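You operate a simulated robot arm through the tools that you are given. There is no shell and no other tool.

Carry out the task below with a simulated robot arm. There is one attempt and no reset: what you move stays moved.

JOB
Test the orange tomato from the tray at N25 for firmness and put it in the Firm or Soft ring.
Fine: switch the tester on and leave it on; slide the tomato in, push the tester block down, slide it out again.

It is judged by the outcome, as a careful person would: the job done as asked, and still so three seconds after it is handed in. It fails if anything else is knocked over, pushed out of place, dropped, spilled or broken.

ROBOT AND FRAMES
A 7-joint arm with a two-finger gripper, fixed in place. Base frame: the origin is at the foot of the arm, x ahead of it, y to its left, z up; the work surface is at about z = 80. Units: cm, degrees, N and s.
With the tool pointing down near the work surface it reaches from about 30 to 74 cm from the base axis. Its first joint turns from -166.0 to 166.0 degrees. Payload 2.94 kg.
The TCP is the grasp point between the finger pads, 3 cm short of the fingertips. In the tool frame z runs along the fingers and y along their closing line. Largest opening 13.8 cm; the body of the gripper starts 10.9 cm behind the TCP.
Orientation is told as [roll, pitch, yaw] about the base's x, y, z axes, in that order, counted from this pose: with the fingers straight down and closing along the base's y, the tool's x points along the base's -x, its y along +y and its z along -z.

CONTROLS
- The arm moves only by the tool drive_tool. Its argument "motion" is a list of rows, each a list of 7 numbers: the turn, a rotation vector about the tool's x, y, z in degrees, then the shift along the tool's x, y, z in m, then the gripper command, from -1 (fully open) to 1 (shut), values between in proportion. In form: [[wx, wy, wz, dx, dy, dz, claw], ...]. A call has 1 to 20 rows; each row is the pose to reach, as a shift and turn from the pose commanded when the call began, along the tool's axes at that moment. Each row takes 0.2 s and may step no farther than 5 cm and 8.6 degrees from the row before; otherwise, or with a gripper value out of range, the whole call is refused. A pose out of reach is approached as far as the arm can. The call stops where the force on the tool passes 40 N (or 10 N more than at its start, if that is more) or the arm is blocked; 0.2 s more then pass. The fingers move at their own pace and stop on an object; they squeeze with about 35 N. The grip force told is the motor's: it shows also when the fingers shut on nothing. Time passes only in rows, and 0.2 s behind the last, so rows that repeat a pose let the fingers close. It gives the time, the measured TCP pose, the force on the tool (base axes), the opening and the grip force at its end, in the units of the frame above (readings bear some noise), with the torque about the TCP (base axes, N m) and any sound that the robot's microphone picked up.
- Cameras (640 x 400 px; columns grow to the right, rows downward): "scene" is fixed at [5.06, -65.03, 153.44]; the picture's right is [0.39, -0.92, 0.00], its down [-0.75, -0.32, -0.57] and it looks along [0.53, 0.22, -0.82] (base axes); focal length 324 px, centre (320, 200). "wrist" rides on the gripper at [7.1, 1.9, -14.6] in the tool frame; the picture's right is [-0.26, 0.97, 0.00], its down [-0.85, -0.23, -0.48] and it looks along [-0.46, -0.12, 0.88] (tool axes); focal length 280 px, centre (320, 200). There is no depth. A picture from a camera that has moved, and an enlarged one, comes with that camera's place and axes in the base frame and with its lens.
- camera(camera): a new picture of that camera. The clock stands still meanwhile.
- lift_body(by): slides the trunk up (or, below 0, down) by that many cm; the arm rides with it, the base frame stays. It gives what a move gives, with no picture.
- zoom(camera, box): a new picture of the part [left, top, right, bottom] of that camera's present view, enlarged. The clock stands still meanwhile.
- job_done(): hands the job in; it is judged then, once.

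Places have to be worked out from the pictures, the camera data and where the tool is seen. Open the gripper and draw the arm clear of the work before you hand the job in, unless the task says otherwise.

The tools are called after "Call:" as a command line: name --pt "numbers of a row" for each row, then --argument value for the rest, lists and objects as JSON in quotes. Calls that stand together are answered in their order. drive_tool: Moves the arm, as the interface text tells. Its arguments: {"type":"object","properties":{"motion":{"type":"array"}},"required":["motion"]} The other tools are called the same way: lift_body (by) slides the trunk up or down; camera (camera) takes a picture; zoom (camera, box) takes an enlarged picture of a part of a camera's view; job_done () hands the job in.

At the start:

```text
time_s: 0.0
tcp_pos: [34.71, -37.85, 109.02]
orientation: [0.0, 0.0, 0.0]
wrist_force: [0.3, -0.3, 0.0]
torque: [0.0, -0.02, 0.01]
opening: 13.8
grip_force: 0.1
trunk travel left (down, up): [-40.0, 5.4]
```

scene: 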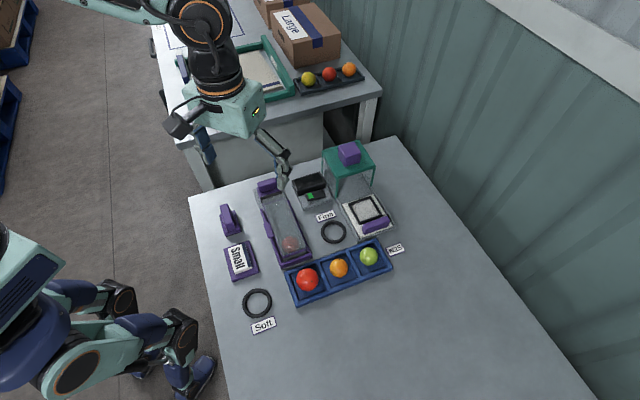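
wrist: 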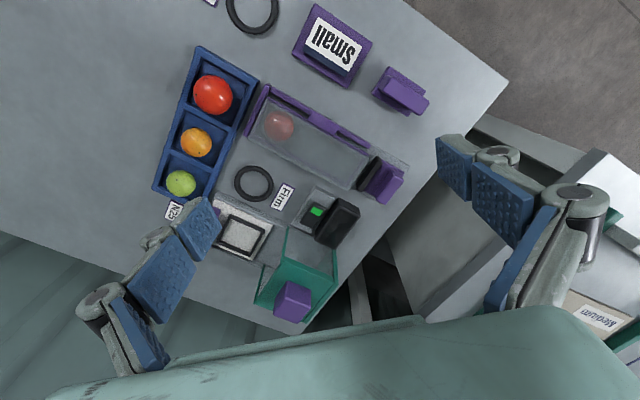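

I'll look closer at the work area before moving anything.

Call:
zoom --camera "scene" --box '[180, 130, 420, 340]'

Call:
zoom --camera "wrist" --box '[140, 0, 440, 340]'

Call:
zoom --camera "scene" --box '[300, 130, 420, 270]'

Call:
zoom --camera "scene" --box '[240, 0, 400, 130]'

```text
1.90 times, centred on (300, 235) of scene
camera zoom: at [5.06, -65.03, 153.44], right [0.39, -0.92, 0.0], down [-0.75, -0.32, -0.57], along [0.53, 0.22, -0.82], focal length 618 px, centre (358, 133)
```

zoom: 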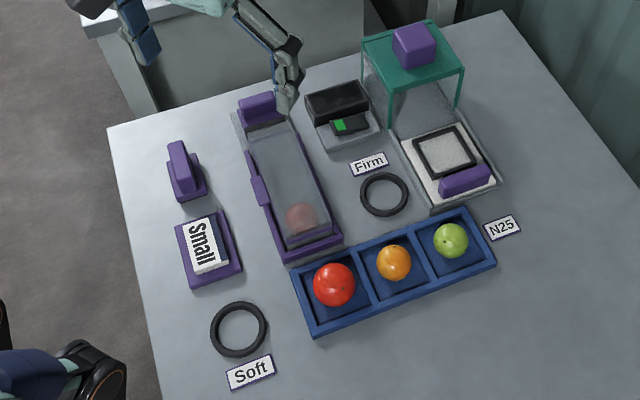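

```text
1.18 times, centred on (290, 170) of wrist
camera zoom: at [27.71, -35.96, 123.61], right [0.26, 0.97, 0.0], down [0.85, -0.23, 0.48], along [0.46, -0.12, -0.88], focal length 330 px, centre (355, 235)
```

zoom: 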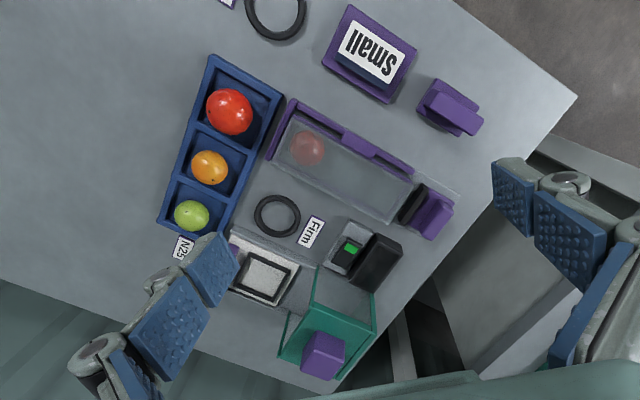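

```text
2.86 times, centred on (360, 200) of scene
camera zoom: at [5.06, -65.03, 153.44], right [0.39, -0.92, 0.0], down [-0.75, -0.32, -0.57], along [0.53, 0.22, -0.82], focal length 927 px, centre (206, 200)
```

zoom: 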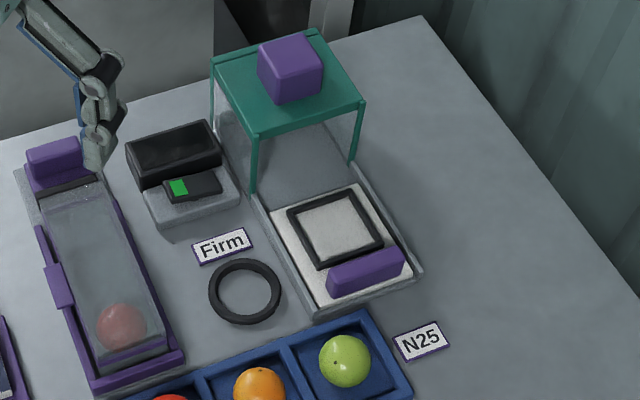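

```text
3.08 times, centred on (320, 65) of scene
camera zoom: at [5.06, -65.03, 153.44], right [0.39, -0.92, 0.0], down [-0.75, -0.32, -0.57], along [0.53, 0.22, -0.82], focal length 998 px, centre (320, 615)
```

zoom: 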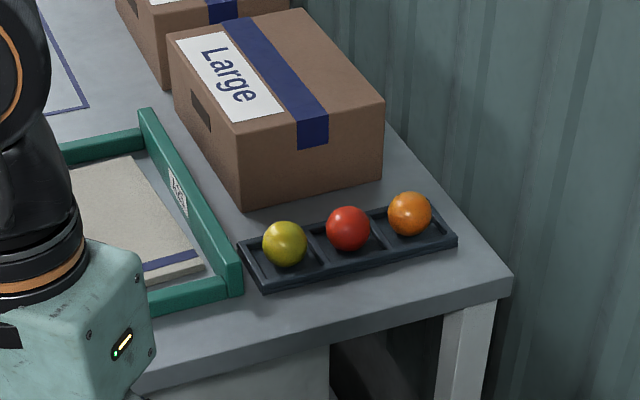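

The blue tray next to the "N25" label holds the orange tomato, at about (35, -57.5). The tester looks like a white sliding carriage with a purple handle under a green frame with a purple plunger. The switch looks to be at about (52, -44). I'll move the hand nearer, staying high, to see those parts better.

Call:
drive_tool --pt "0 0 0 -0.02 -0.025 0.02 -1" --pt "0 0 0 -0.04 -0.05 0.04 -1" --pt "0 0 0 -0.06 -0.075 0.06 -1" --pt "0 0 0 -0.08 -0.1 0.08 -1" --pt "0 0 0 -0.08 -0.1 0.08 -1"

Call:
camera --camera "wrist"

Call:
zoom --camera "wrist" --box '[200, 80, 480, 280]'

```text
time_s: 1.2
tcp_pos: [42.89, -48.23, 101.09]
orientation: [-0.1, 0.0, 0.1]
wrist_force: [0.1, 0.6, -1.1]
torque: [0.01, 0.01, 0.03]
opening: 13.78
grip_force: 0.0
trunk travel left (down, up): [-40.0, 5.4]
```

```text
taken
camera wrist: at [35.82, -46.25, 115.73], right [0.26, 0.97, 0.0], down [0.85, -0.23, 0.48], along [0.46, -0.12, -0.88], focal length 280 px, centre (320, 200)
```

wrist: 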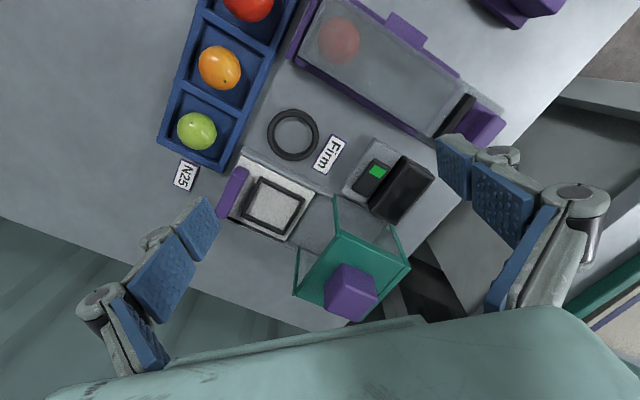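

```text
2.00 times, centred on (340, 180) of wrist
camera zoom: at [35.82, -46.25, 115.73], right [0.26, 0.97, 0.0], down [0.85, -0.23, 0.48], along [0.46, -0.12, -0.88], focal length 561 px, centre (280, 240)
```

zoom: 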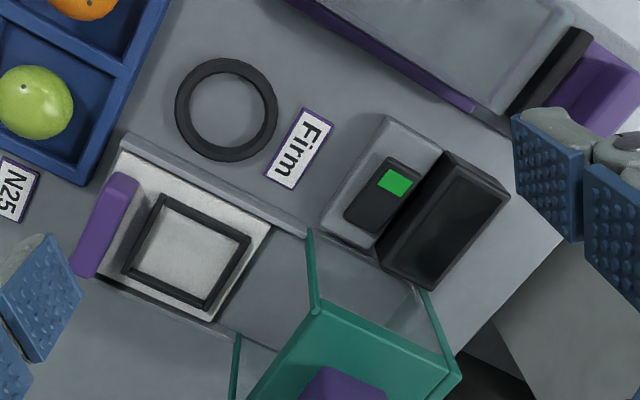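

The display is dark, so the tester looks to be off. I'll zoom tightly on the switch, the carriage and the tray.

Call:
zoom --camera "wrist" --box '[330, 130, 440, 230]'

Call:
zoom --camera "scene" --box '[285, 165, 345, 215]'

Call:
zoom --camera "scene" --box '[310, 130, 410, 250]'

Call:
zoom --camera "scene" --box '[280, 230, 410, 310]'

```text
4.00 times, centred on (385, 180) of wrist
camera zoom: at [35.82, -46.25, 115.73], right [0.26, 0.97, 0.0], down [0.85, -0.23, 0.48], along [0.46, -0.12, -0.88], focal length 1122 px, centre (60, 280)
```

zoom: 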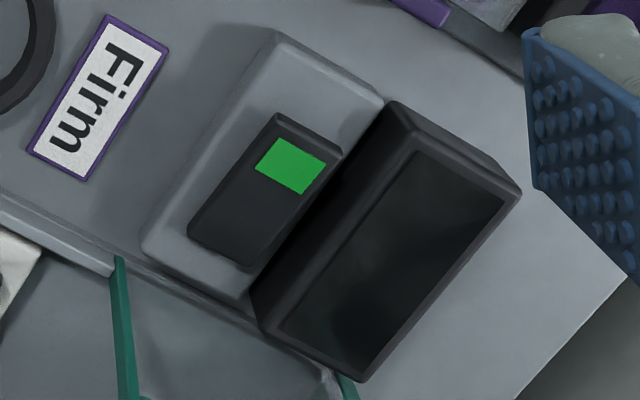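

```text
8.00 times, centred on (315, 190) of scene
camera zoom: at [5.06, -65.03, 153.44], right [0.39, -0.92, 0.0], down [-0.75, -0.32, -0.57], along [0.53, 0.22, -0.82], focal length 2596 px, centre (360, 280)
```

zoom: 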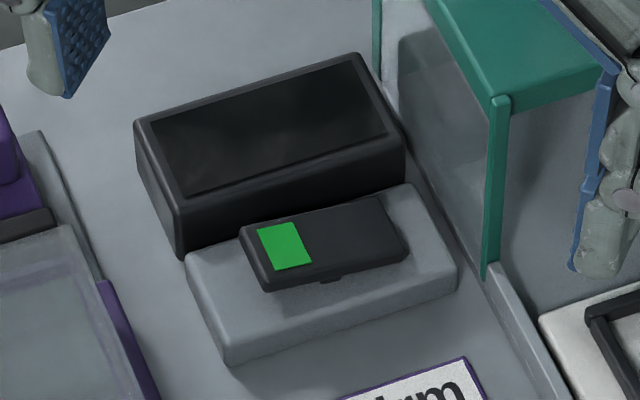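

```text
3.33 times, centred on (360, 190) of scene
camera zoom: at [5.06, -65.03, 153.44], right [0.39, -0.92, 0.0], down [-0.75, -0.32, -0.57], along [0.53, 0.22, -0.82], focal length 1082 px, centre (187, 233)
```

zoom: 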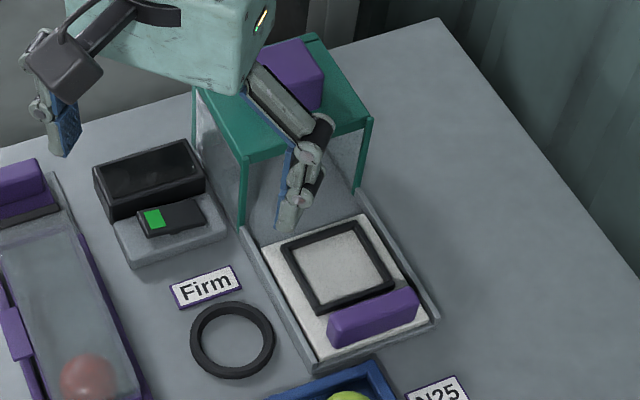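

```text
4.92 times, centred on (345, 270) of scene
camera zoom: at [5.06, -65.03, 153.44], right [0.39, -0.92, 0.0], down [-0.75, -0.32, -0.57], along [0.53, 0.22, -0.82], focal length 1597 px, centre (197, -145)
```

zoom: 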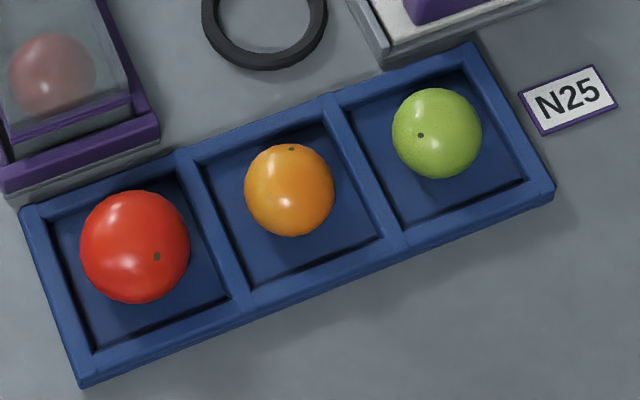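

The green end of the rocker is the raised end, at about (50.9, -42.8, 83), and the display is off. Everything on the table is turned by about 43°. I'll shut the fingers, yaw +43° and hover near the rocker, still above the frame and display.

Call:
drive_tool --pt "0 0 -7.2 -0.012 0.009 0.0 1" --pt "0 0 -14.4 -0.025 0.018 0.0 1" --pt "0 0 -21.6 -0.037 0.027 0.0 1" --pt "0 0 -28.8 -0.05 0.037 0.01 1" --pt "0 0 -36 -0.062 0.046 0.02 1" --pt "0 0 -43 -0.0746 0.0553 0.04 1" --pt "0 0 -43 -0.0746 0.0553 0.05 1" --pt "0 0 -43 -0.0746 0.0553 0.05 1"

Call:
camera --camera "wrist"

Call:
camera --camera "scene"

```text
time_s: 3.0
tcp_pos: [50.29, -42.26, 96.0]
orientation: [0.0, 0.1, 43.2]
wrist_force: [0.8, 0.0, -0.2]
torque: [0.0, 0.0, 0.02]
opening: 0.0
grip_force: 28.5
trunk travel left (down, up): [-40.0, 5.4]
```

```text
taken
camera wrist: at [43.88, -45.8, 110.6], right [-0.47, 0.88, 0.0], down [0.78, 0.41, 0.48], along [0.42, 0.22, -0.88], focal length 280 px, centre (320, 200)
```

wrist: 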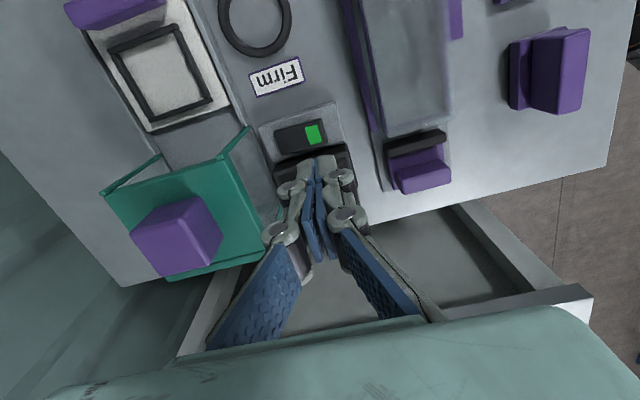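

```text
taken
```

scene: 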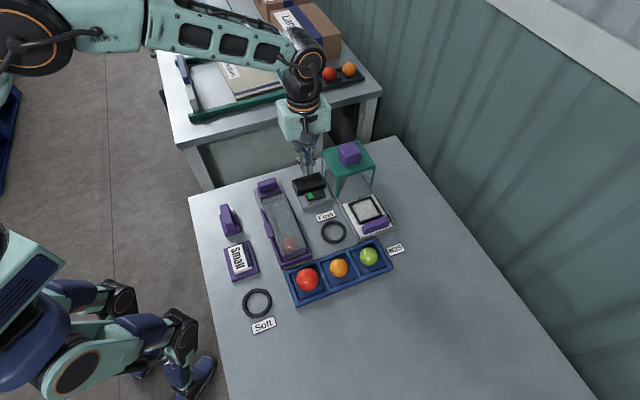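

The scene picture shows the arm stretched but clear. I'll zoom the wrist camera on the switch for its exact place.

Call:
zoom --camera "wrist" --box '[240, 80, 380, 200]'

Call:
zoom --camera "wrist" --box '[60, 0, 280, 290]'

Call:
zoom --camera "scene" --box '[285, 155, 345, 215]'

```text
3.33 times, centred on (310, 140) of wrist
camera zoom: at [43.88, -45.8, 110.6], right [-0.47, 0.88, 0.0], down [0.78, 0.41, 0.48], along [0.42, 0.22, -0.88], focal length 935 px, centre (353, 400)
```

zoom: 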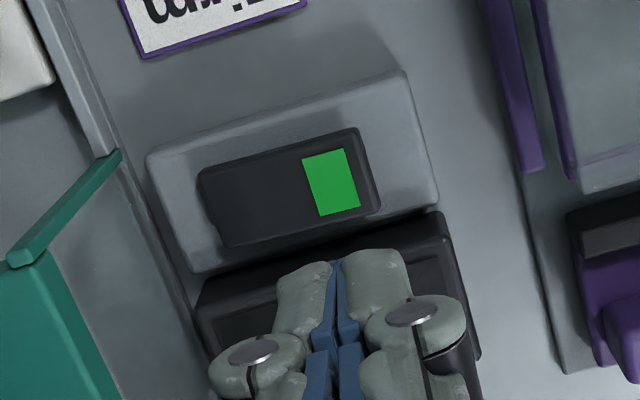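

```text
1.38 times, centred on (170, 145) of wrist
camera zoom: at [43.88, -45.8, 110.6], right [-0.47, 0.88, 0.0], down [0.78, 0.41, 0.48], along [0.42, 0.22, -0.88], focal length 387 px, centre (527, 276)
```

zoom: 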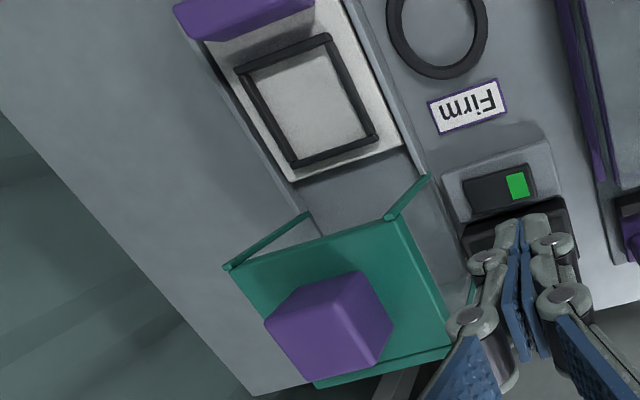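

```text
6.67 times, centred on (315, 185) of scene
camera zoom: at [5.06, -65.03, 153.44], right [0.39, -0.92, 0.0], down [-0.75, -0.32, -0.57], along [0.53, 0.22, -0.82], focal length 2163 px, centre (353, 300)
```

zoom: 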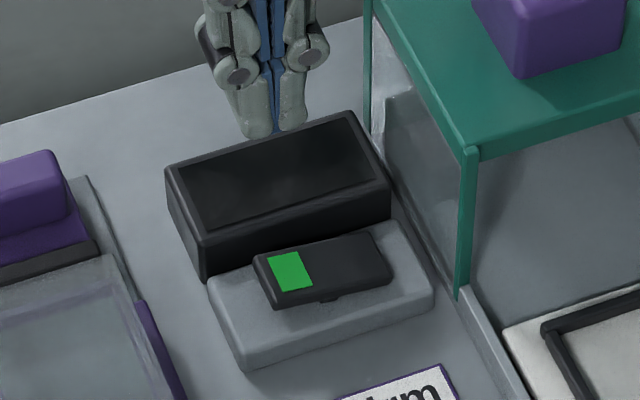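

The green patch is centred at (50.9, -42.8), z≈83. I'll come down just outboard of it, stopping with the tips about 1 cm above.

Call:
drive_tool --pt "0 0 0 0.0017 -0.0032 0.02 1" --pt "0 0 0 0.0017 -0.0032 0.05 1" --pt "0 0 0 0.0017 -0.0032 0.075 1" --pt "0 0 0 0.0017 -0.0032 0.087 1" --pt "0 0 0 0.0017 -0.0032 0.087 1"

Call:
zoom --camera "wrist" --box '[220, 60, 400, 220]'

Call:
zoom --camera "scene" --box '[285, 155, 345, 215]'

```text
time_s: 4.2
tcp_pos: [50.25, -42.65, 87.31]
orientation: [0.1, 0.0, 43.0]
wrist_force: [0.5, 0.0, -0.3]
torque: [-0.02, -0.02, 0.01]
opening: 0.02
grip_force: 28.9
trunk travel left (down, up): [-40.0, 5.4]
```

```text
2.50 times, centred on (310, 140) of wrist
camera zoom: at [43.84, -46.09, 101.91], right [-0.47, 0.88, 0.0], down [0.78, 0.41, 0.48], along [0.42, 0.22, -0.88], focal length 701 px, centre (345, 350)
```

zoom: 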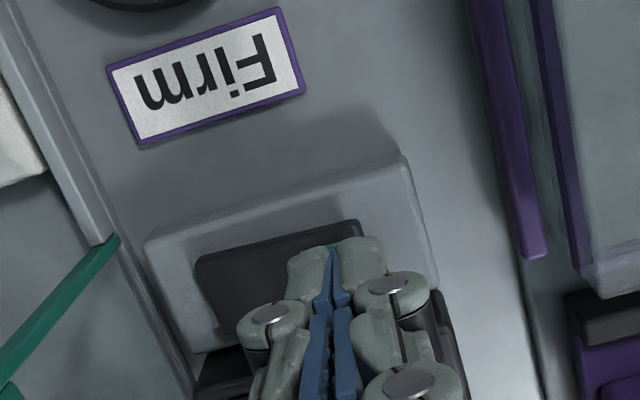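

```text
6.67 times, centred on (315, 185) of scene
camera zoom: at [5.06, -65.03, 153.44], right [0.39, -0.92, 0.0], down [-0.75, -0.32, -0.57], along [0.53, 0.22, -0.82], focal length 2163 px, centre (353, 300)
```

zoom: 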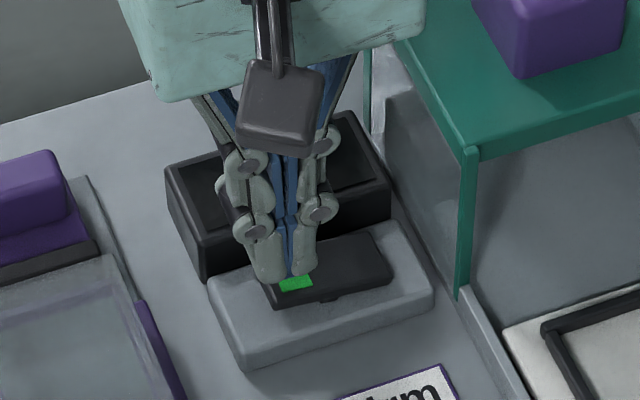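

The tips are just over the green end, so I'll press down in small steps.

Call:
drive_tool --pt "0 0 0 0 0 0.004 1" --pt "0 0 0 0 0 0.008 1" --pt "0 0 0 0 0 0.011 1" --pt "0 0 0 0 0 0.014 1" --pt "0 0 0 0 0 0.017 1" --pt "0 0 0 0 0 0.019 1"

Call:
zoom --camera "scene" --box '[285, 155, 345, 215]'

```text
time_s: 5.6
tcp_pos: [50.27, -42.64, 85.46]
orientation: [0.0, 0.0, 43.0]
wrist_force: [-0.8, -0.1, 1.0]
torque: [-0.03, 0.04, 0.0]
opening: 0.0
grip_force: 27.8
trunk travel left (down, up): [-40.0, 5.4]
```

```text
6.67 times, centred on (315, 185) of scene
camera zoom: at [5.06, -65.03, 153.44], right [0.39, -0.92, 0.0], down [-0.75, -0.32, -0.57], along [0.53, 0.22, -0.82], focal length 2163 px, centre (353, 300)
```

zoom: 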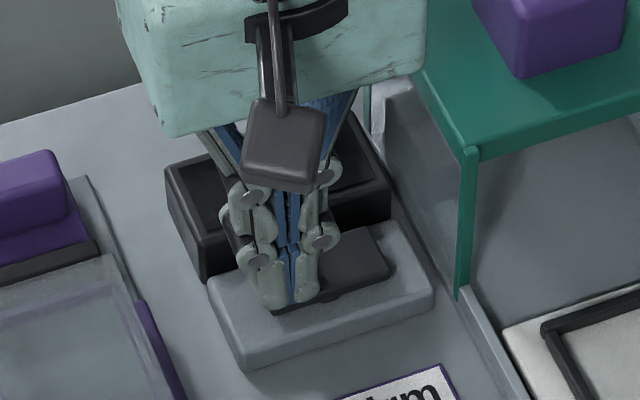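

Only about 1 N so far, so I'll press further in small steps until it resists or clicks.

Call:
drive_tool --pt "0 0 0 0 0 0.0015 1" --pt "0 0 0 0 0 0.003 1" --pt "0 0 0 0 0 0.0045 1" --pt "0 0 0 0 0 0.006 1"

Call:
zoom --camera "scene" --box '[285, 155, 345, 215]'

```text
time_s: 6.6
tcp_pos: [50.35, -42.7, 85.28]
orientation: [-0.4, 0.0, 43.0]
wrist_force: [-3.3, 5.7, 22.1]
torque: [0.09, -0.08, 0.05]
opening: 0.05
grip_force: 29.0
trunk travel left (down, up): [-40.0, 5.4]
```

```text
6.67 times, centred on (315, 185) of scene
camera zoom: at [5.06, -65.03, 153.44], right [0.39, -0.92, 0.0], down [-0.75, -0.32, -0.57], along [0.53, 0.22, -0.82], focal length 2163 px, centre (353, 300)
```

zoom: 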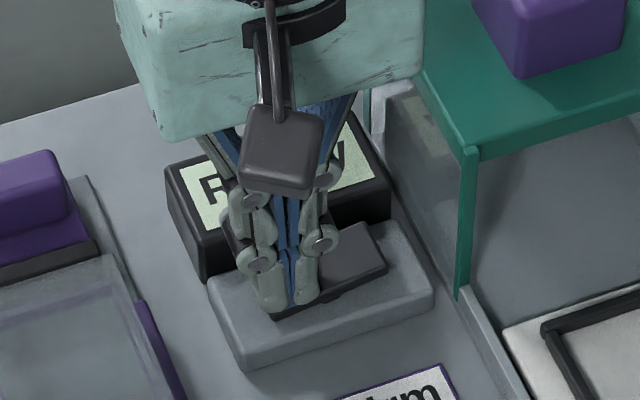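

The display lit up with "Ready", so the tester is on. I'll lift straight up, then go back along the table to above the N25 tray.

Call:
drive_tool --pt "0 0 0 0 0 -0.03 1" --pt "0 0 0 0 0 -0.07 1" --pt "0 0 0 0 0 -0.12 1" --pt "0 0 0 0.03 0 -0.12 1" --pt "0 0 0 0.075 -0.001 -0.12 0.13" --pt "0 0 0 0.12 -0.002 -0.12 0.13" --pt "0 0 0 0.165 -0.003 -0.12 0.13" --pt "0 0 0 0.212 -0.0045 -0.12 0.13" --pt "0 0 0 0.212 -0.0045 -0.12 0.13" --pt "0 0 0 0.212 -0.0045 -0.12 0.13"

Call:
camera --camera "wrist"

Call:
zoom --camera "scene" --box '[285, 155, 345, 215]'

Call:
camera --camera "scene"

```text
time_s: 8.8
tcp_pos: [35.11, -57.58, 96.78]
orientation: [0.0, 0.0, 43.0]
wrist_force: [-0.5, 0.0, 1.1]
torque: [0.01, -0.02, -0.02]
opening: 5.99
grip_force: 0.1
trunk travel left (down, up): [-40.0, 5.4]
```

```text
taken
camera wrist: at [28.74, -61.1, 111.4], right [-0.47, 0.88, 0.0], down [0.78, 0.41, 0.48], along [0.42, 0.22, -0.88], focal length 280 px, centre (320, 200)
```

wrist: 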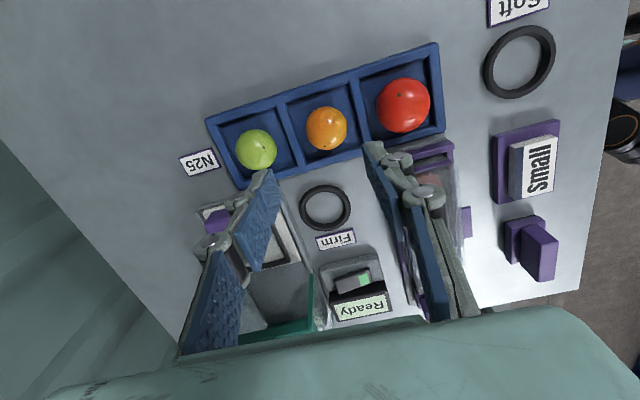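

```text
6.67 times, centred on (315, 185) of scene
camera zoom: at [5.06, -65.03, 153.44], right [0.39, -0.92, 0.0], down [-0.75, -0.32, -0.57], along [0.53, 0.22, -0.82], focal length 2163 px, centre (353, 300)
```

zoom: 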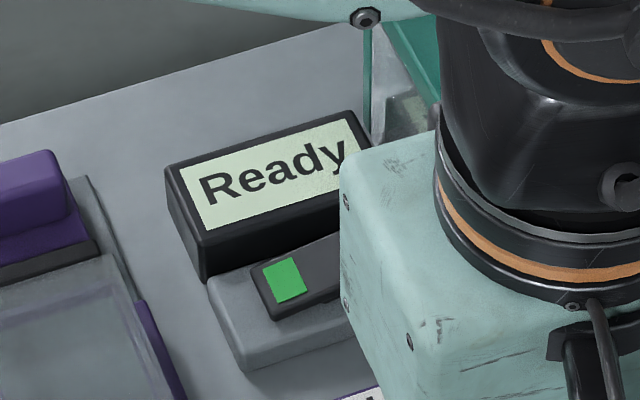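

```text
taken
```

scene: 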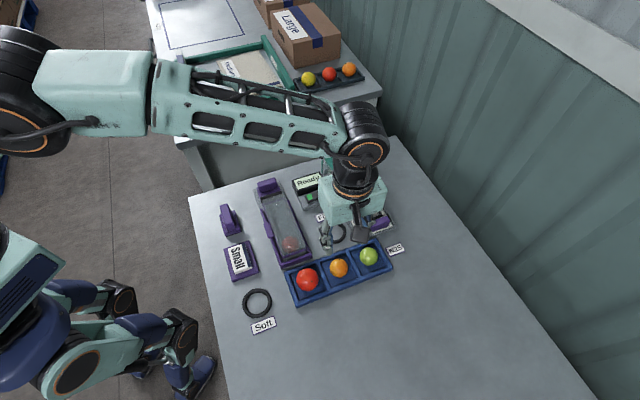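

The display reads "Ready". Next I'll zoom on the tray for the tomato's position and the clearances in its compartment.

Call:
zoom --camera "wrist" --box '[200, 40, 440, 200]'

Call:
zoom --camera "wrist" --box '[280, 80, 380, 170]'

```text
2.50 times, centred on (320, 120) of wrist
camera zoom: at [28.74, -61.1, 111.4], right [-0.47, 0.88, 0.0], down [0.78, 0.41, 0.48], along [0.42, 0.22, -0.88], focal length 701 px, centre (320, 400)
```

zoom: 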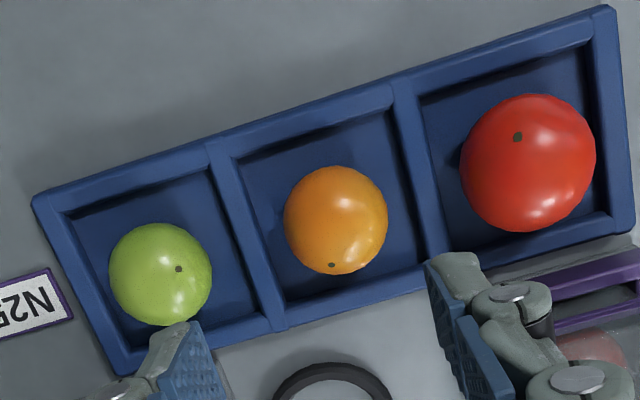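

```text
4.44 times, centred on (330, 125) of wrist
camera zoom: at [28.74, -61.1, 111.4], right [-0.47, 0.88, 0.0], down [0.78, 0.41, 0.48], along [0.42, 0.22, -0.88], focal length 1246 px, centre (276, 533)
```

zoom: 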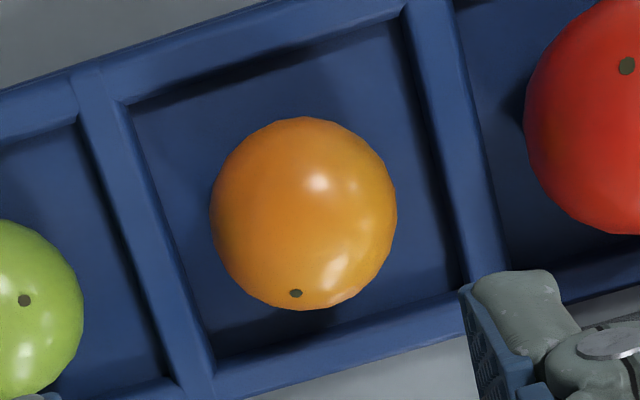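

The orange tomato is about 4.3 cm across, centred near (34.7, -57.2, 83). There is only about 1 cm of room either side in its compartment, so I'll keep the tips just above the walls. I'll centre over it and come down partway to check.

Call:
drive_tool --pt "0 0 0 0.001 0.0049 0.02 0.16" --pt "0 0 0 0.001 0.0049 0.05 0.16" --pt "0 0 0 0.001 0.0049 0.08 0.16" --pt "0 0 0 0.001 0.0049 0.08 0.16" --pt "0 0 0 0.001 0.0049 0.08 0.16"

Call:
camera --camera "wrist"

Call:
zoom --camera "scene" --box '[280, 210, 400, 310]'

```text
time_s: 10.0
tcp_pos: [34.64, -57.15, 88.71]
orientation: [0.1, 0.1, 43.0]
wrist_force: [0.1, 0.2, 0.0]
torque: [-0.01, -0.04, 0.0]
opening: 5.79
grip_force: 0.1
trunk travel left (down, up): [-40.0, 5.4]
```

```text
taken
camera wrist: at [28.27, -60.62, 103.36], right [-0.47, 0.88, 0.0], down [0.78, 0.41, 0.48], along [0.42, 0.22, -0.88], focal length 280 px, centre (320, 200)
```

wrist: 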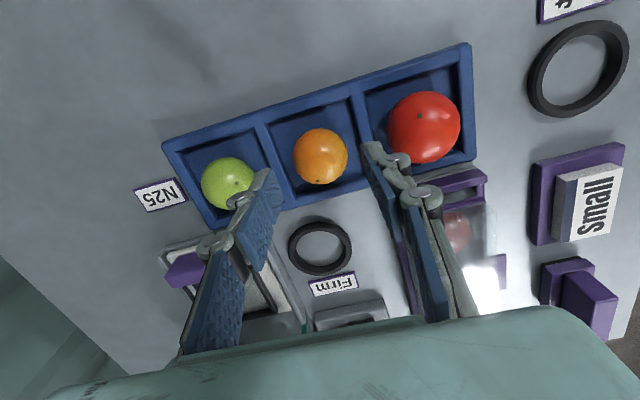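

```text
4.00 times, centred on (340, 260) of scene
camera zoom: at [5.06, -65.03, 153.44], right [0.39, -0.92, 0.0], down [-0.75, -0.32, -0.57], along [0.53, 0.22, -0.82], focal length 1298 px, centre (240, -40)
```

zoom: 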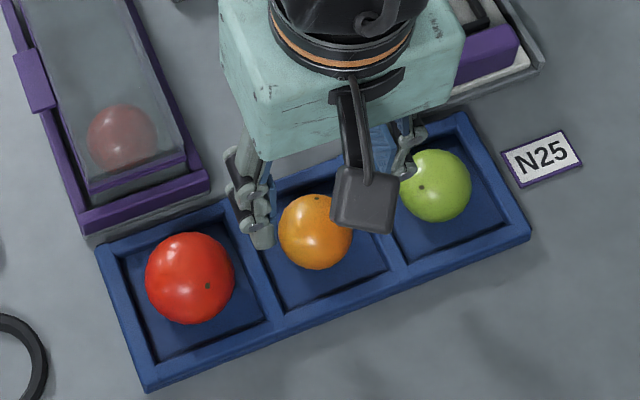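

The fingers straddle the tomato evenly and clear its neighbours. I'll lower to tips at about 82.3, then close.

Call:
drive_tool --pt "0 0 0 0 0.0 0.012 0.16" --pt "0 0 0 0 0.0 0.024 0.16" --pt "0 0 0 0 0.0 0.03 0.16" --pt "0 0 0 0 0.0 0.035 0.16" --pt "0 0 0 0 0.0 0.035 0.16"

Call:
camera --camera "wrist"

Call:
zoom --camera "scene" --box '[290, 210, 390, 310]'

```text
time_s: 11.2
tcp_pos: [34.58, -57.22, 85.28]
orientation: [0.0, 0.0, 43.0]
wrist_force: [-1.2, -1.0, -0.5]
torque: [0.02, -0.01, -0.01]
opening: 5.81
grip_force: 0.1
trunk travel left (down, up): [-40.0, 5.4]
```

```text
taken
camera wrist: at [28.23, -60.62, 99.86], right [-0.47, 0.88, 0.0], down [0.78, 0.41, 0.48], along [0.42, 0.22, -0.88], focal length 280 px, centre (320, 200)
```

wrist: 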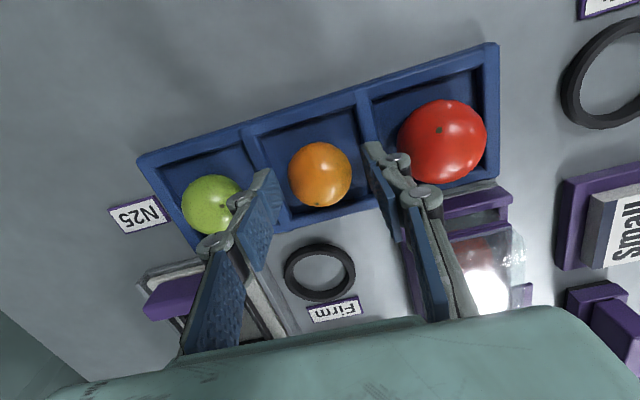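

```text
4.00 times, centred on (340, 260) of scene
camera zoom: at [5.06, -65.03, 153.44], right [0.39, -0.92, 0.0], down [-0.75, -0.32, -0.57], along [0.53, 0.22, -0.82], focal length 1298 px, centre (240, -40)
```

zoom: 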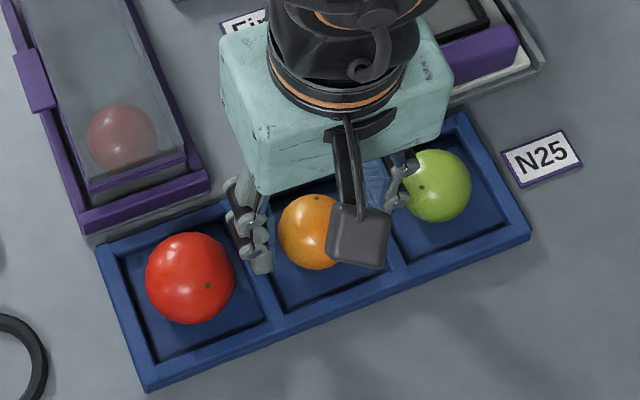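

The tomato is centred between the pads at grasp height. I'll close gently with a partial command first and read the grip.

Call:
drive_tool --pt "0 0 0 0 0 0 0.3" --pt "0 0 0 0 0 0 0.4" --pt "0 0 0 0 0 0 0.45" --pt "0 0 0 0 0 0 0.45" --pt "0 0 0 0 0 0 0.45"

```text
time_s: 12.4
tcp_pos: [34.57, -57.2, 85.35]
orientation: [0.1, 0.0, 43.0]
wrist_force: [-0.1, -0.1, -0.4]
torque: [-0.01, -0.01, -0.04]
opening: 4.2
grip_force: 16.5
trunk travel left (down, up): [-40.0, 5.4]
```

The fingers stopped at 4.2 cm with about 16 N. I'll firm the grip slightly and lift.

Call:
drive_tool --pt "0 0 0 0 0 0 0.52" --pt "0 0 0 0 0 -0.005 0.52" --pt "0 0 0 0 0 -0.015 0.52" --pt "0 0 0 0 0 -0.035 0.52" --pt "0 0 0 0 0 -0.06 0.52" --pt "0 0 0 0 0 -0.09 0.52" --pt "0 0 0 0 0 -0.12 0.52" --pt "0 0 0 0 0 -0.12 0.52"

Call:
camera --camera "wrist"

Call:
camera --camera "scene"

```text
time_s: 14.2
tcp_pos: [34.42, -56.95, 97.42]
orientation: [-0.1, 0.1, 43.0]
wrist_force: [-0.5, 1.0, -0.2]
torque: [0.05, -0.01, -0.04]
opening: 4.23
grip_force: 15.6
trunk travel left (down, up): [-40.0, 5.4]
```

```text
taken
camera wrist: at [28.02, -60.54, 111.95], right [-0.47, 0.88, 0.0], down [0.78, 0.41, 0.48], along [0.42, 0.22, -0.88], focal length 280 px, centre (320, 200)
```

wrist: 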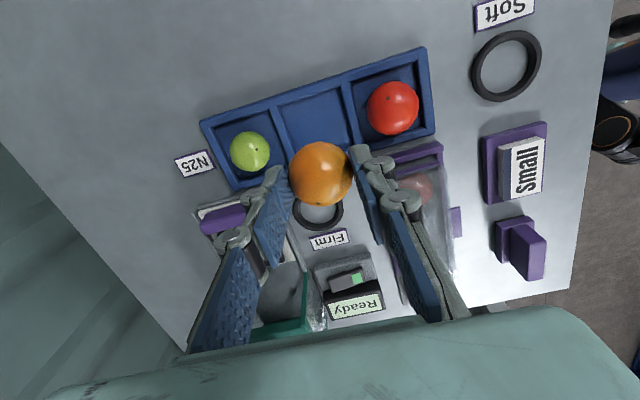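

```text
taken
```

scene: 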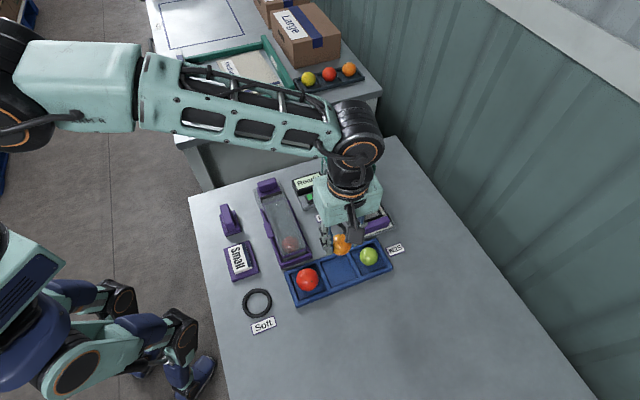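

The tomato is held and the tray is undisturbed. The nest centre works out at about (52.7, -57.6) from three views, at the edge of reach. I'll move over it at this height and see how well the arm tracks.

Call:
drive_tool --pt "0 0 0 -0.02 -0.02 0 0.52" --pt "0 0 0 -0.05 -0.05 0 0.52" --pt "0 0 0 -0.075 -0.075 0 0.52" --pt "0 0 0 -0.1 -0.1 0 0.52" --pt "0 0 0 -0.12 -0.12 0 0.52" --pt "0 0 0 -0.1297 -0.1292 0 0.52" --pt "0 0 0 -0.1297 -0.1292 0 0.52" --pt "0 0 0 -0.1297 -0.1292 0 0.52"

Call:
camera --camera "wrist"

Call:
camera --camera "scene"

```text
time_s: 16.0
tcp_pos: [48.54, -54.67, 97.22]
orientation: [0.1, 0.0, 43.0]
wrist_force: [0.1, -0.4, 0.2]
torque: [0.03, -0.01, 0.0]
opening: 4.24
grip_force: 15.7
out of reach, approached as far as the arm can: row 3, 4, 5, 6, 7, 8
trunk travel left (down, up): [-40.0, 5.4]
```

```text
taken
camera wrist: at [42.14, -57.95, 111.75], right [-0.47, 0.88, 0.0], down [0.78, 0.41, 0.48], along [0.42, 0.22, -0.88], focal length 280 px, centre (320, 200)
```

wrist: 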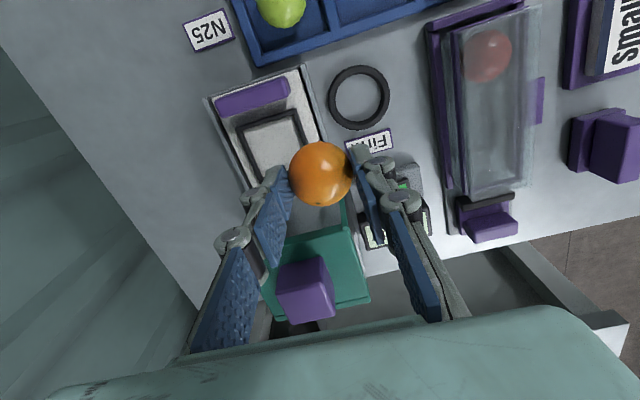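

```text
taken
```

scene: 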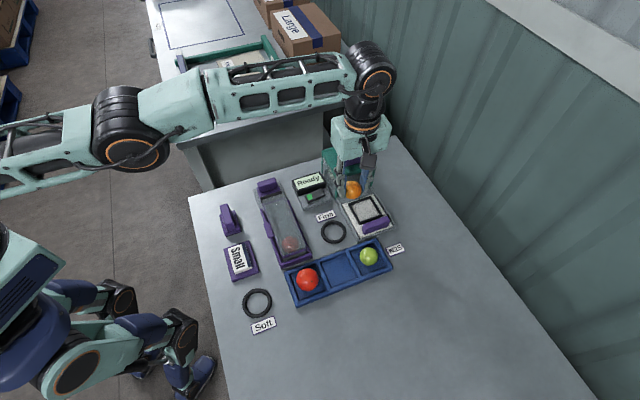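

The arm stopped at 73 cm radius with the tool vertical. I'll test whether it reaches farther at another height relative to the trunk, since I can slide the trunk. I'm raising 10 cm and pushing outward.

Call:
drive_tool --pt "0 0 0 0 0 -0.03 0.52" --pt "0 0 0 0 0 -0.06 0.52" --pt "0 0 0 0 0 -0.1 0.52" --pt "0 0 0 0 0 -0.1 0.52"

```text
time_s: 17.0
tcp_pos: [47.56, -53.48, 106.29]
orientation: [0.0, 0.0, 43.0]
wrist_force: [0.7, 0.2, -0.3]
torque: [-0.02, 0.02, 0.03]
opening: 4.21
grip_force: 15.5
out of reach, approached as far as the arm can: row 1, 2, 3, 4
trunk travel left (down, up): [-40.0, 5.4]
```

Higher up, the reach only shrinks, so about 74 cm is the vertical limit and I must tilt the tool outward by about 12° at the tester. I'll back off toward the base first and confirm where the commanded pose stands.

Call:
drive_tool --pt "0 0 0 0 0.03 0 0.52" --pt "0 0 0 0 0.05 0 0.52" --pt "0 0 0 0 0.05 0 0.52"

```text
time_s: 17.8
tcp_pos: [44.01, -49.67, 106.36]
orientation: [0.0, 0.1, 43.0]
wrist_force: [0.4, -0.4, -0.4]
torque: [0.06, 0.03, 0.03]
opening: 4.2
grip_force: 16.2
trunk travel left (down, up): [-40.0, 5.4]
```

The commanded pose is the clipped one, which is good. Now I'll turn the hand to yaw -47°, so the outward tilt will lie across the fingers rather than in their closing plane.

Call:
drive_tool --pt "0 0 8.2 0 0 0 0.52" --pt "0 0 16.4 0 0 0 0.52" --pt "0 0 24.6 0 0 0 0.52" --pt "0 0 32.8 0 0 0 0.52" --pt "0 0 41 0 0 0 0.52" --pt "0 0 49.2 0 0 0 0.52" --pt "0 0 57.4 0 0 0 0.52" --pt "0 0 65.6 0 0 0 0.52" --pt "0 0 73.8 0 0 0 0.52" --pt "0 0 82 0 0 0 0.52" --pt "0 0 90 0 0 0 0.52" --pt "0 0 90 0 0 0 0.52"

Call:
camera --camera "wrist"

```text
time_s: 20.4
tcp_pos: [44.1, -49.67, 106.42]
orientation: [-0.1, 0.0, -47.1]
wrist_force: [-0.2, -0.5, -1.3]
torque: [-0.01, -0.01, -0.01]
opening: 4.2
grip_force: 15.6
trunk travel left (down, up): [-40.0, 5.4]
```

```text
taken
camera wrist: at [40.73, -43.16, 121.05], right [0.89, 0.47, 0.0], down [0.41, -0.78, 0.48], along [0.22, -0.42, -0.88], focal length 280 px, centre (320, 200)
```

wrist: 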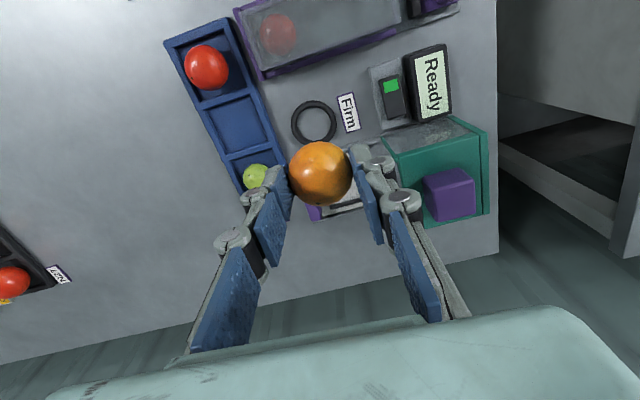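

At yaw -47° the fingers now close along the rail. I'll tilt 12° outward and move to above the nest at a safe height.

Call:
drive_tool --pt "0 -4 0 -0.02 0.002 0.0 0.52" --pt "0 -8 0 -0.04 0.004 0.01 0.52" --pt "0 -12 0 -0.06 0.006 0.03 0.52" --pt "0 -12 0 -0.085 0.008 0.05 0.52" --pt "0 -12 0 -0.1 0.009 0.07 0.52" --pt "0 -12 0 -0.112 0.009 0.09 0.52" --pt "0 -12 0 -0.112 0.009 0.09 0.52"

Call:
camera --camera "wrist"

Call:
camera --camera "scene"

```text
time_s: 22.0
tcp_pos: [52.31, -57.19, 97.56]
orientation: [0.1, -12.0, -47.0]
wrist_force: [0.4, 0.1, 0.2]
torque: [0.05, 0.03, -0.01]
opening: 4.18
grip_force: 16.1
trunk travel left (down, up): [-40.0, 5.4]
```

```text
taken
camera wrist: at [47.02, -48.59, 110.36], right [0.88, 0.47, 0.05], down [0.33, -0.69, 0.64], along [0.34, -0.55, -0.76], focal length 280 px, centre (320, 200)
```

wrist: 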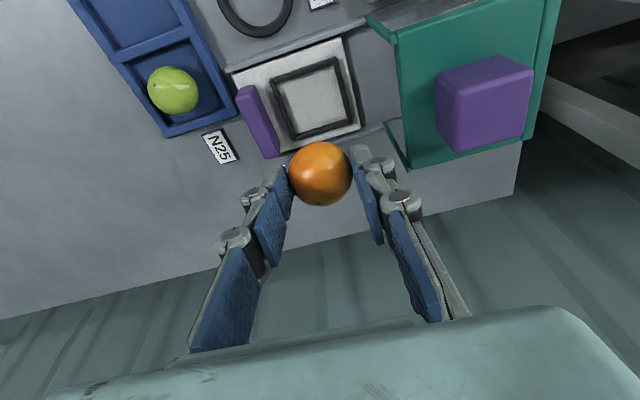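

```text
taken
```

scene: 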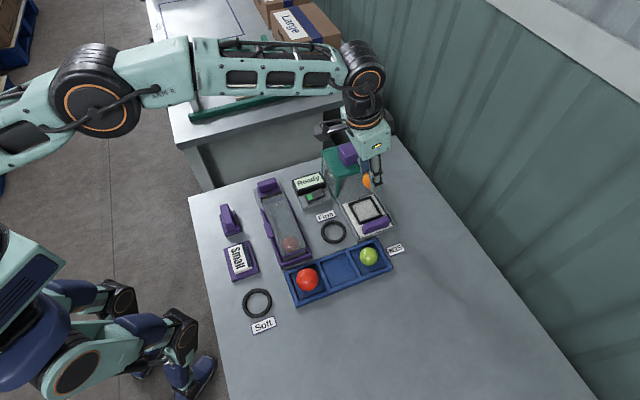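

Reached it with a 12° tilt. I'll zoom on the nest and handle from here to get an exact target.

Call:
zoom --camera "wrist" --box '[210, 20, 390, 180]'

Call:
zoom --camera "scene" --box '[320, 150, 420, 250]'

```text
2.50 times, centred on (300, 100) of wrist
camera zoom: at [47.02, -48.59, 110.36], right [0.88, 0.47, 0.05], down [0.33, -0.69, 0.64], along [0.34, -0.55, -0.76], focal length 701 px, centre (370, 450)
```

zoom: 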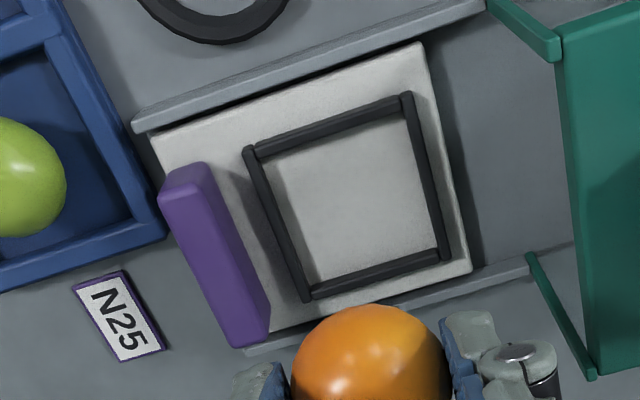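

```text
4.00 times, centred on (370, 200) of scene
camera zoom: at [5.06, -65.03, 153.44], right [0.39, -0.92, 0.0], down [-0.75, -0.32, -0.57], along [0.53, 0.22, -0.82], focal length 1298 px, centre (120, 200)
```

zoom: 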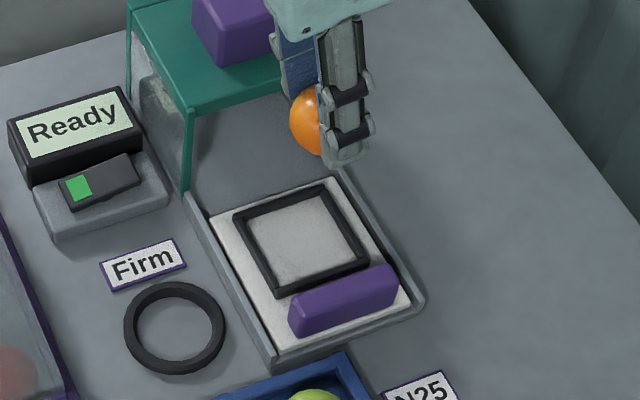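

The nest centre is at about (52.85, -57.7), with the frame top at about z 82.2. I'll lower straight down, stopping just above the nest frame.

Call:
drive_tool --pt "0 0 0 0.004 0 0.02 0.52" --pt "0 0 0 0.0093 0 0.05 0.52" --pt "0 0 0 0.0149 0 0.08 0.52" --pt "0 0 0 0.0176 0 0.095 0.52" --pt "0 0 0 0.0192 0.0002 0.1033 0.52" --pt "0 0 0 0.0192 0.0002 0.1033 0.52"

Call:
camera --camera "wrist"

Call:
zoom --camera "scene" --box '[320, 160, 420, 250]'

```text
time_s: 23.4
tcp_pos: [52.38, -57.52, 87.08]
orientation: [0.1, -12.0, -47.0]
wrist_force: [-0.6, 0.3, 0.3]
torque: [-0.04, -0.04, 0.01]
opening: 4.19
grip_force: 16.2
trunk travel left (down, up): [-40.0, 5.4]
```

```text
taken
camera wrist: at [47.1, -48.87, 99.85], right [0.88, 0.47, 0.05], down [0.33, -0.69, 0.64], along [0.34, -0.55, -0.76], focal length 280 px, centre (320, 200)
```

wrist: 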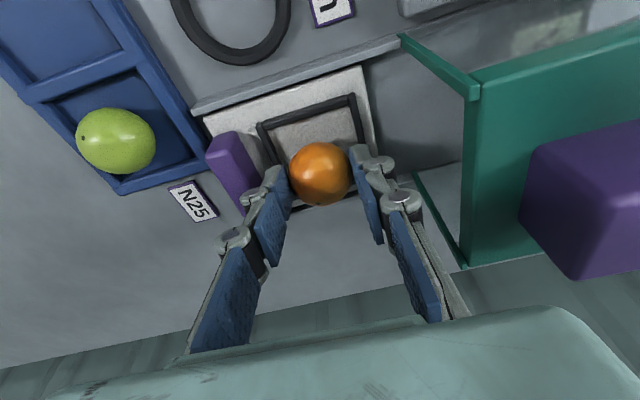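

```text
4.44 times, centred on (370, 205) of scene
camera zoom: at [5.06, -65.03, 153.44], right [0.39, -0.92, 0.0], down [-0.75, -0.32, -0.57], along [0.53, 0.22, -0.82], focal length 1442 px, centre (98, 178)
```

zoom: 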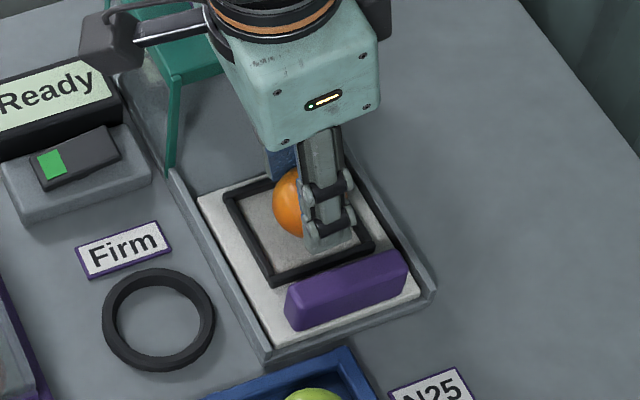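

The tomato is right above the nest. I'll zoom to confirm the centring.

Call:
zoom --camera "wrist" --box '[200, 60, 420, 240]'

```text
2.22 times, centred on (310, 150) of wrist
camera zoom: at [47.1, -48.87, 99.85], right [0.88, 0.47, 0.05], down [0.33, -0.69, 0.64], along [0.34, -0.55, -0.76], focal length 623 px, centre (342, 311)
```

zoom: 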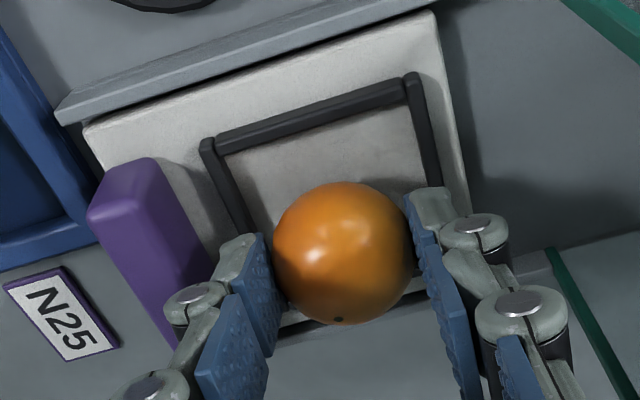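

Centring is within about 1 mm. I'll lower in small steps towards the nest floor and watch the force.

Call:
drive_tool --pt "0 0 0 0.0008 0 0.0039 0.52" --pt "0 0 0 0.0017 0 0.0078 0.52" --pt "0 0 0 0.0021 0 0.0098 0.52" --pt "0 0 0 0.0021 0 0.0098 0.52"

Call:
zoom --camera "wrist" --box '[200, 60, 420, 240]'

```text
time_s: 24.4
tcp_pos: [52.44, -57.58, 86.28]
orientation: [0.0, -12.5, -47.1]
wrist_force: [-1.0, -0.8, 13.1]
torque: [-0.04, 0.02, -0.03]
opening: 4.22
grip_force: 15.5
trunk travel left (down, up): [-40.0, 5.4]
```

```text
2.22 times, centred on (310, 150) of wrist
camera zoom: at [47.12, -48.89, 99.05], right [0.88, 0.47, 0.06], down [0.33, -0.69, 0.65], along [0.34, -0.55, -0.76], focal length 623 px, centre (342, 311)
```

zoom: 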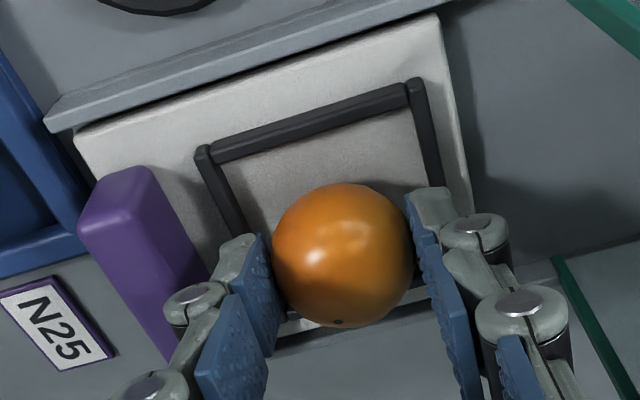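

Contact is at about 13 N, so the tomato is on the nest floor. I'll ease up a millimetre and open just enough to let go.

Call:
drive_tool --pt "0 0 0 -0.0003 0 -0.0015 0.52" --pt "0 0 0 -0.0003 0 -0.0015 0.4" --pt "0 0 0 -0.0003 0 -0.0015 0.3" --pt "0 0 0 -0.0003 0 -0.0015 0.2" --pt "0 0 0 -0.0003 0 -0.0015 0.18" --pt "0 0 0 -0.0003 0 -0.0015 0.18"

Call:
zoom --camera "wrist" --box '[200, 60, 420, 240]'

```text
time_s: 25.8
tcp_pos: [52.53, -57.5, 86.16]
orientation: [0.0, -12.0, -47.0]
wrist_force: [0.3, -0.2, 0.1]
torque: [0.0, -0.01, 0.02]
opening: 5.65
grip_force: 0.1
trunk travel left (down, up): [-40.0, 5.4]
```

```text
2.22 times, centred on (310, 150) of wrist
camera zoom: at [47.15, -48.94, 98.94], right [0.88, 0.47, 0.05], down [0.33, -0.69, 0.64], along [0.34, -0.55, -0.76], focal length 623 px, centre (342, 311)
```

zoom: 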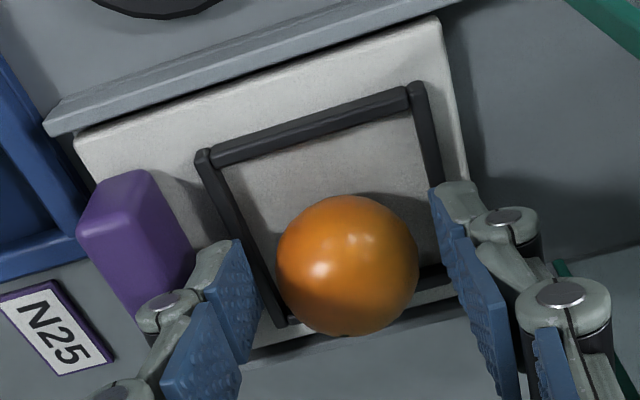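

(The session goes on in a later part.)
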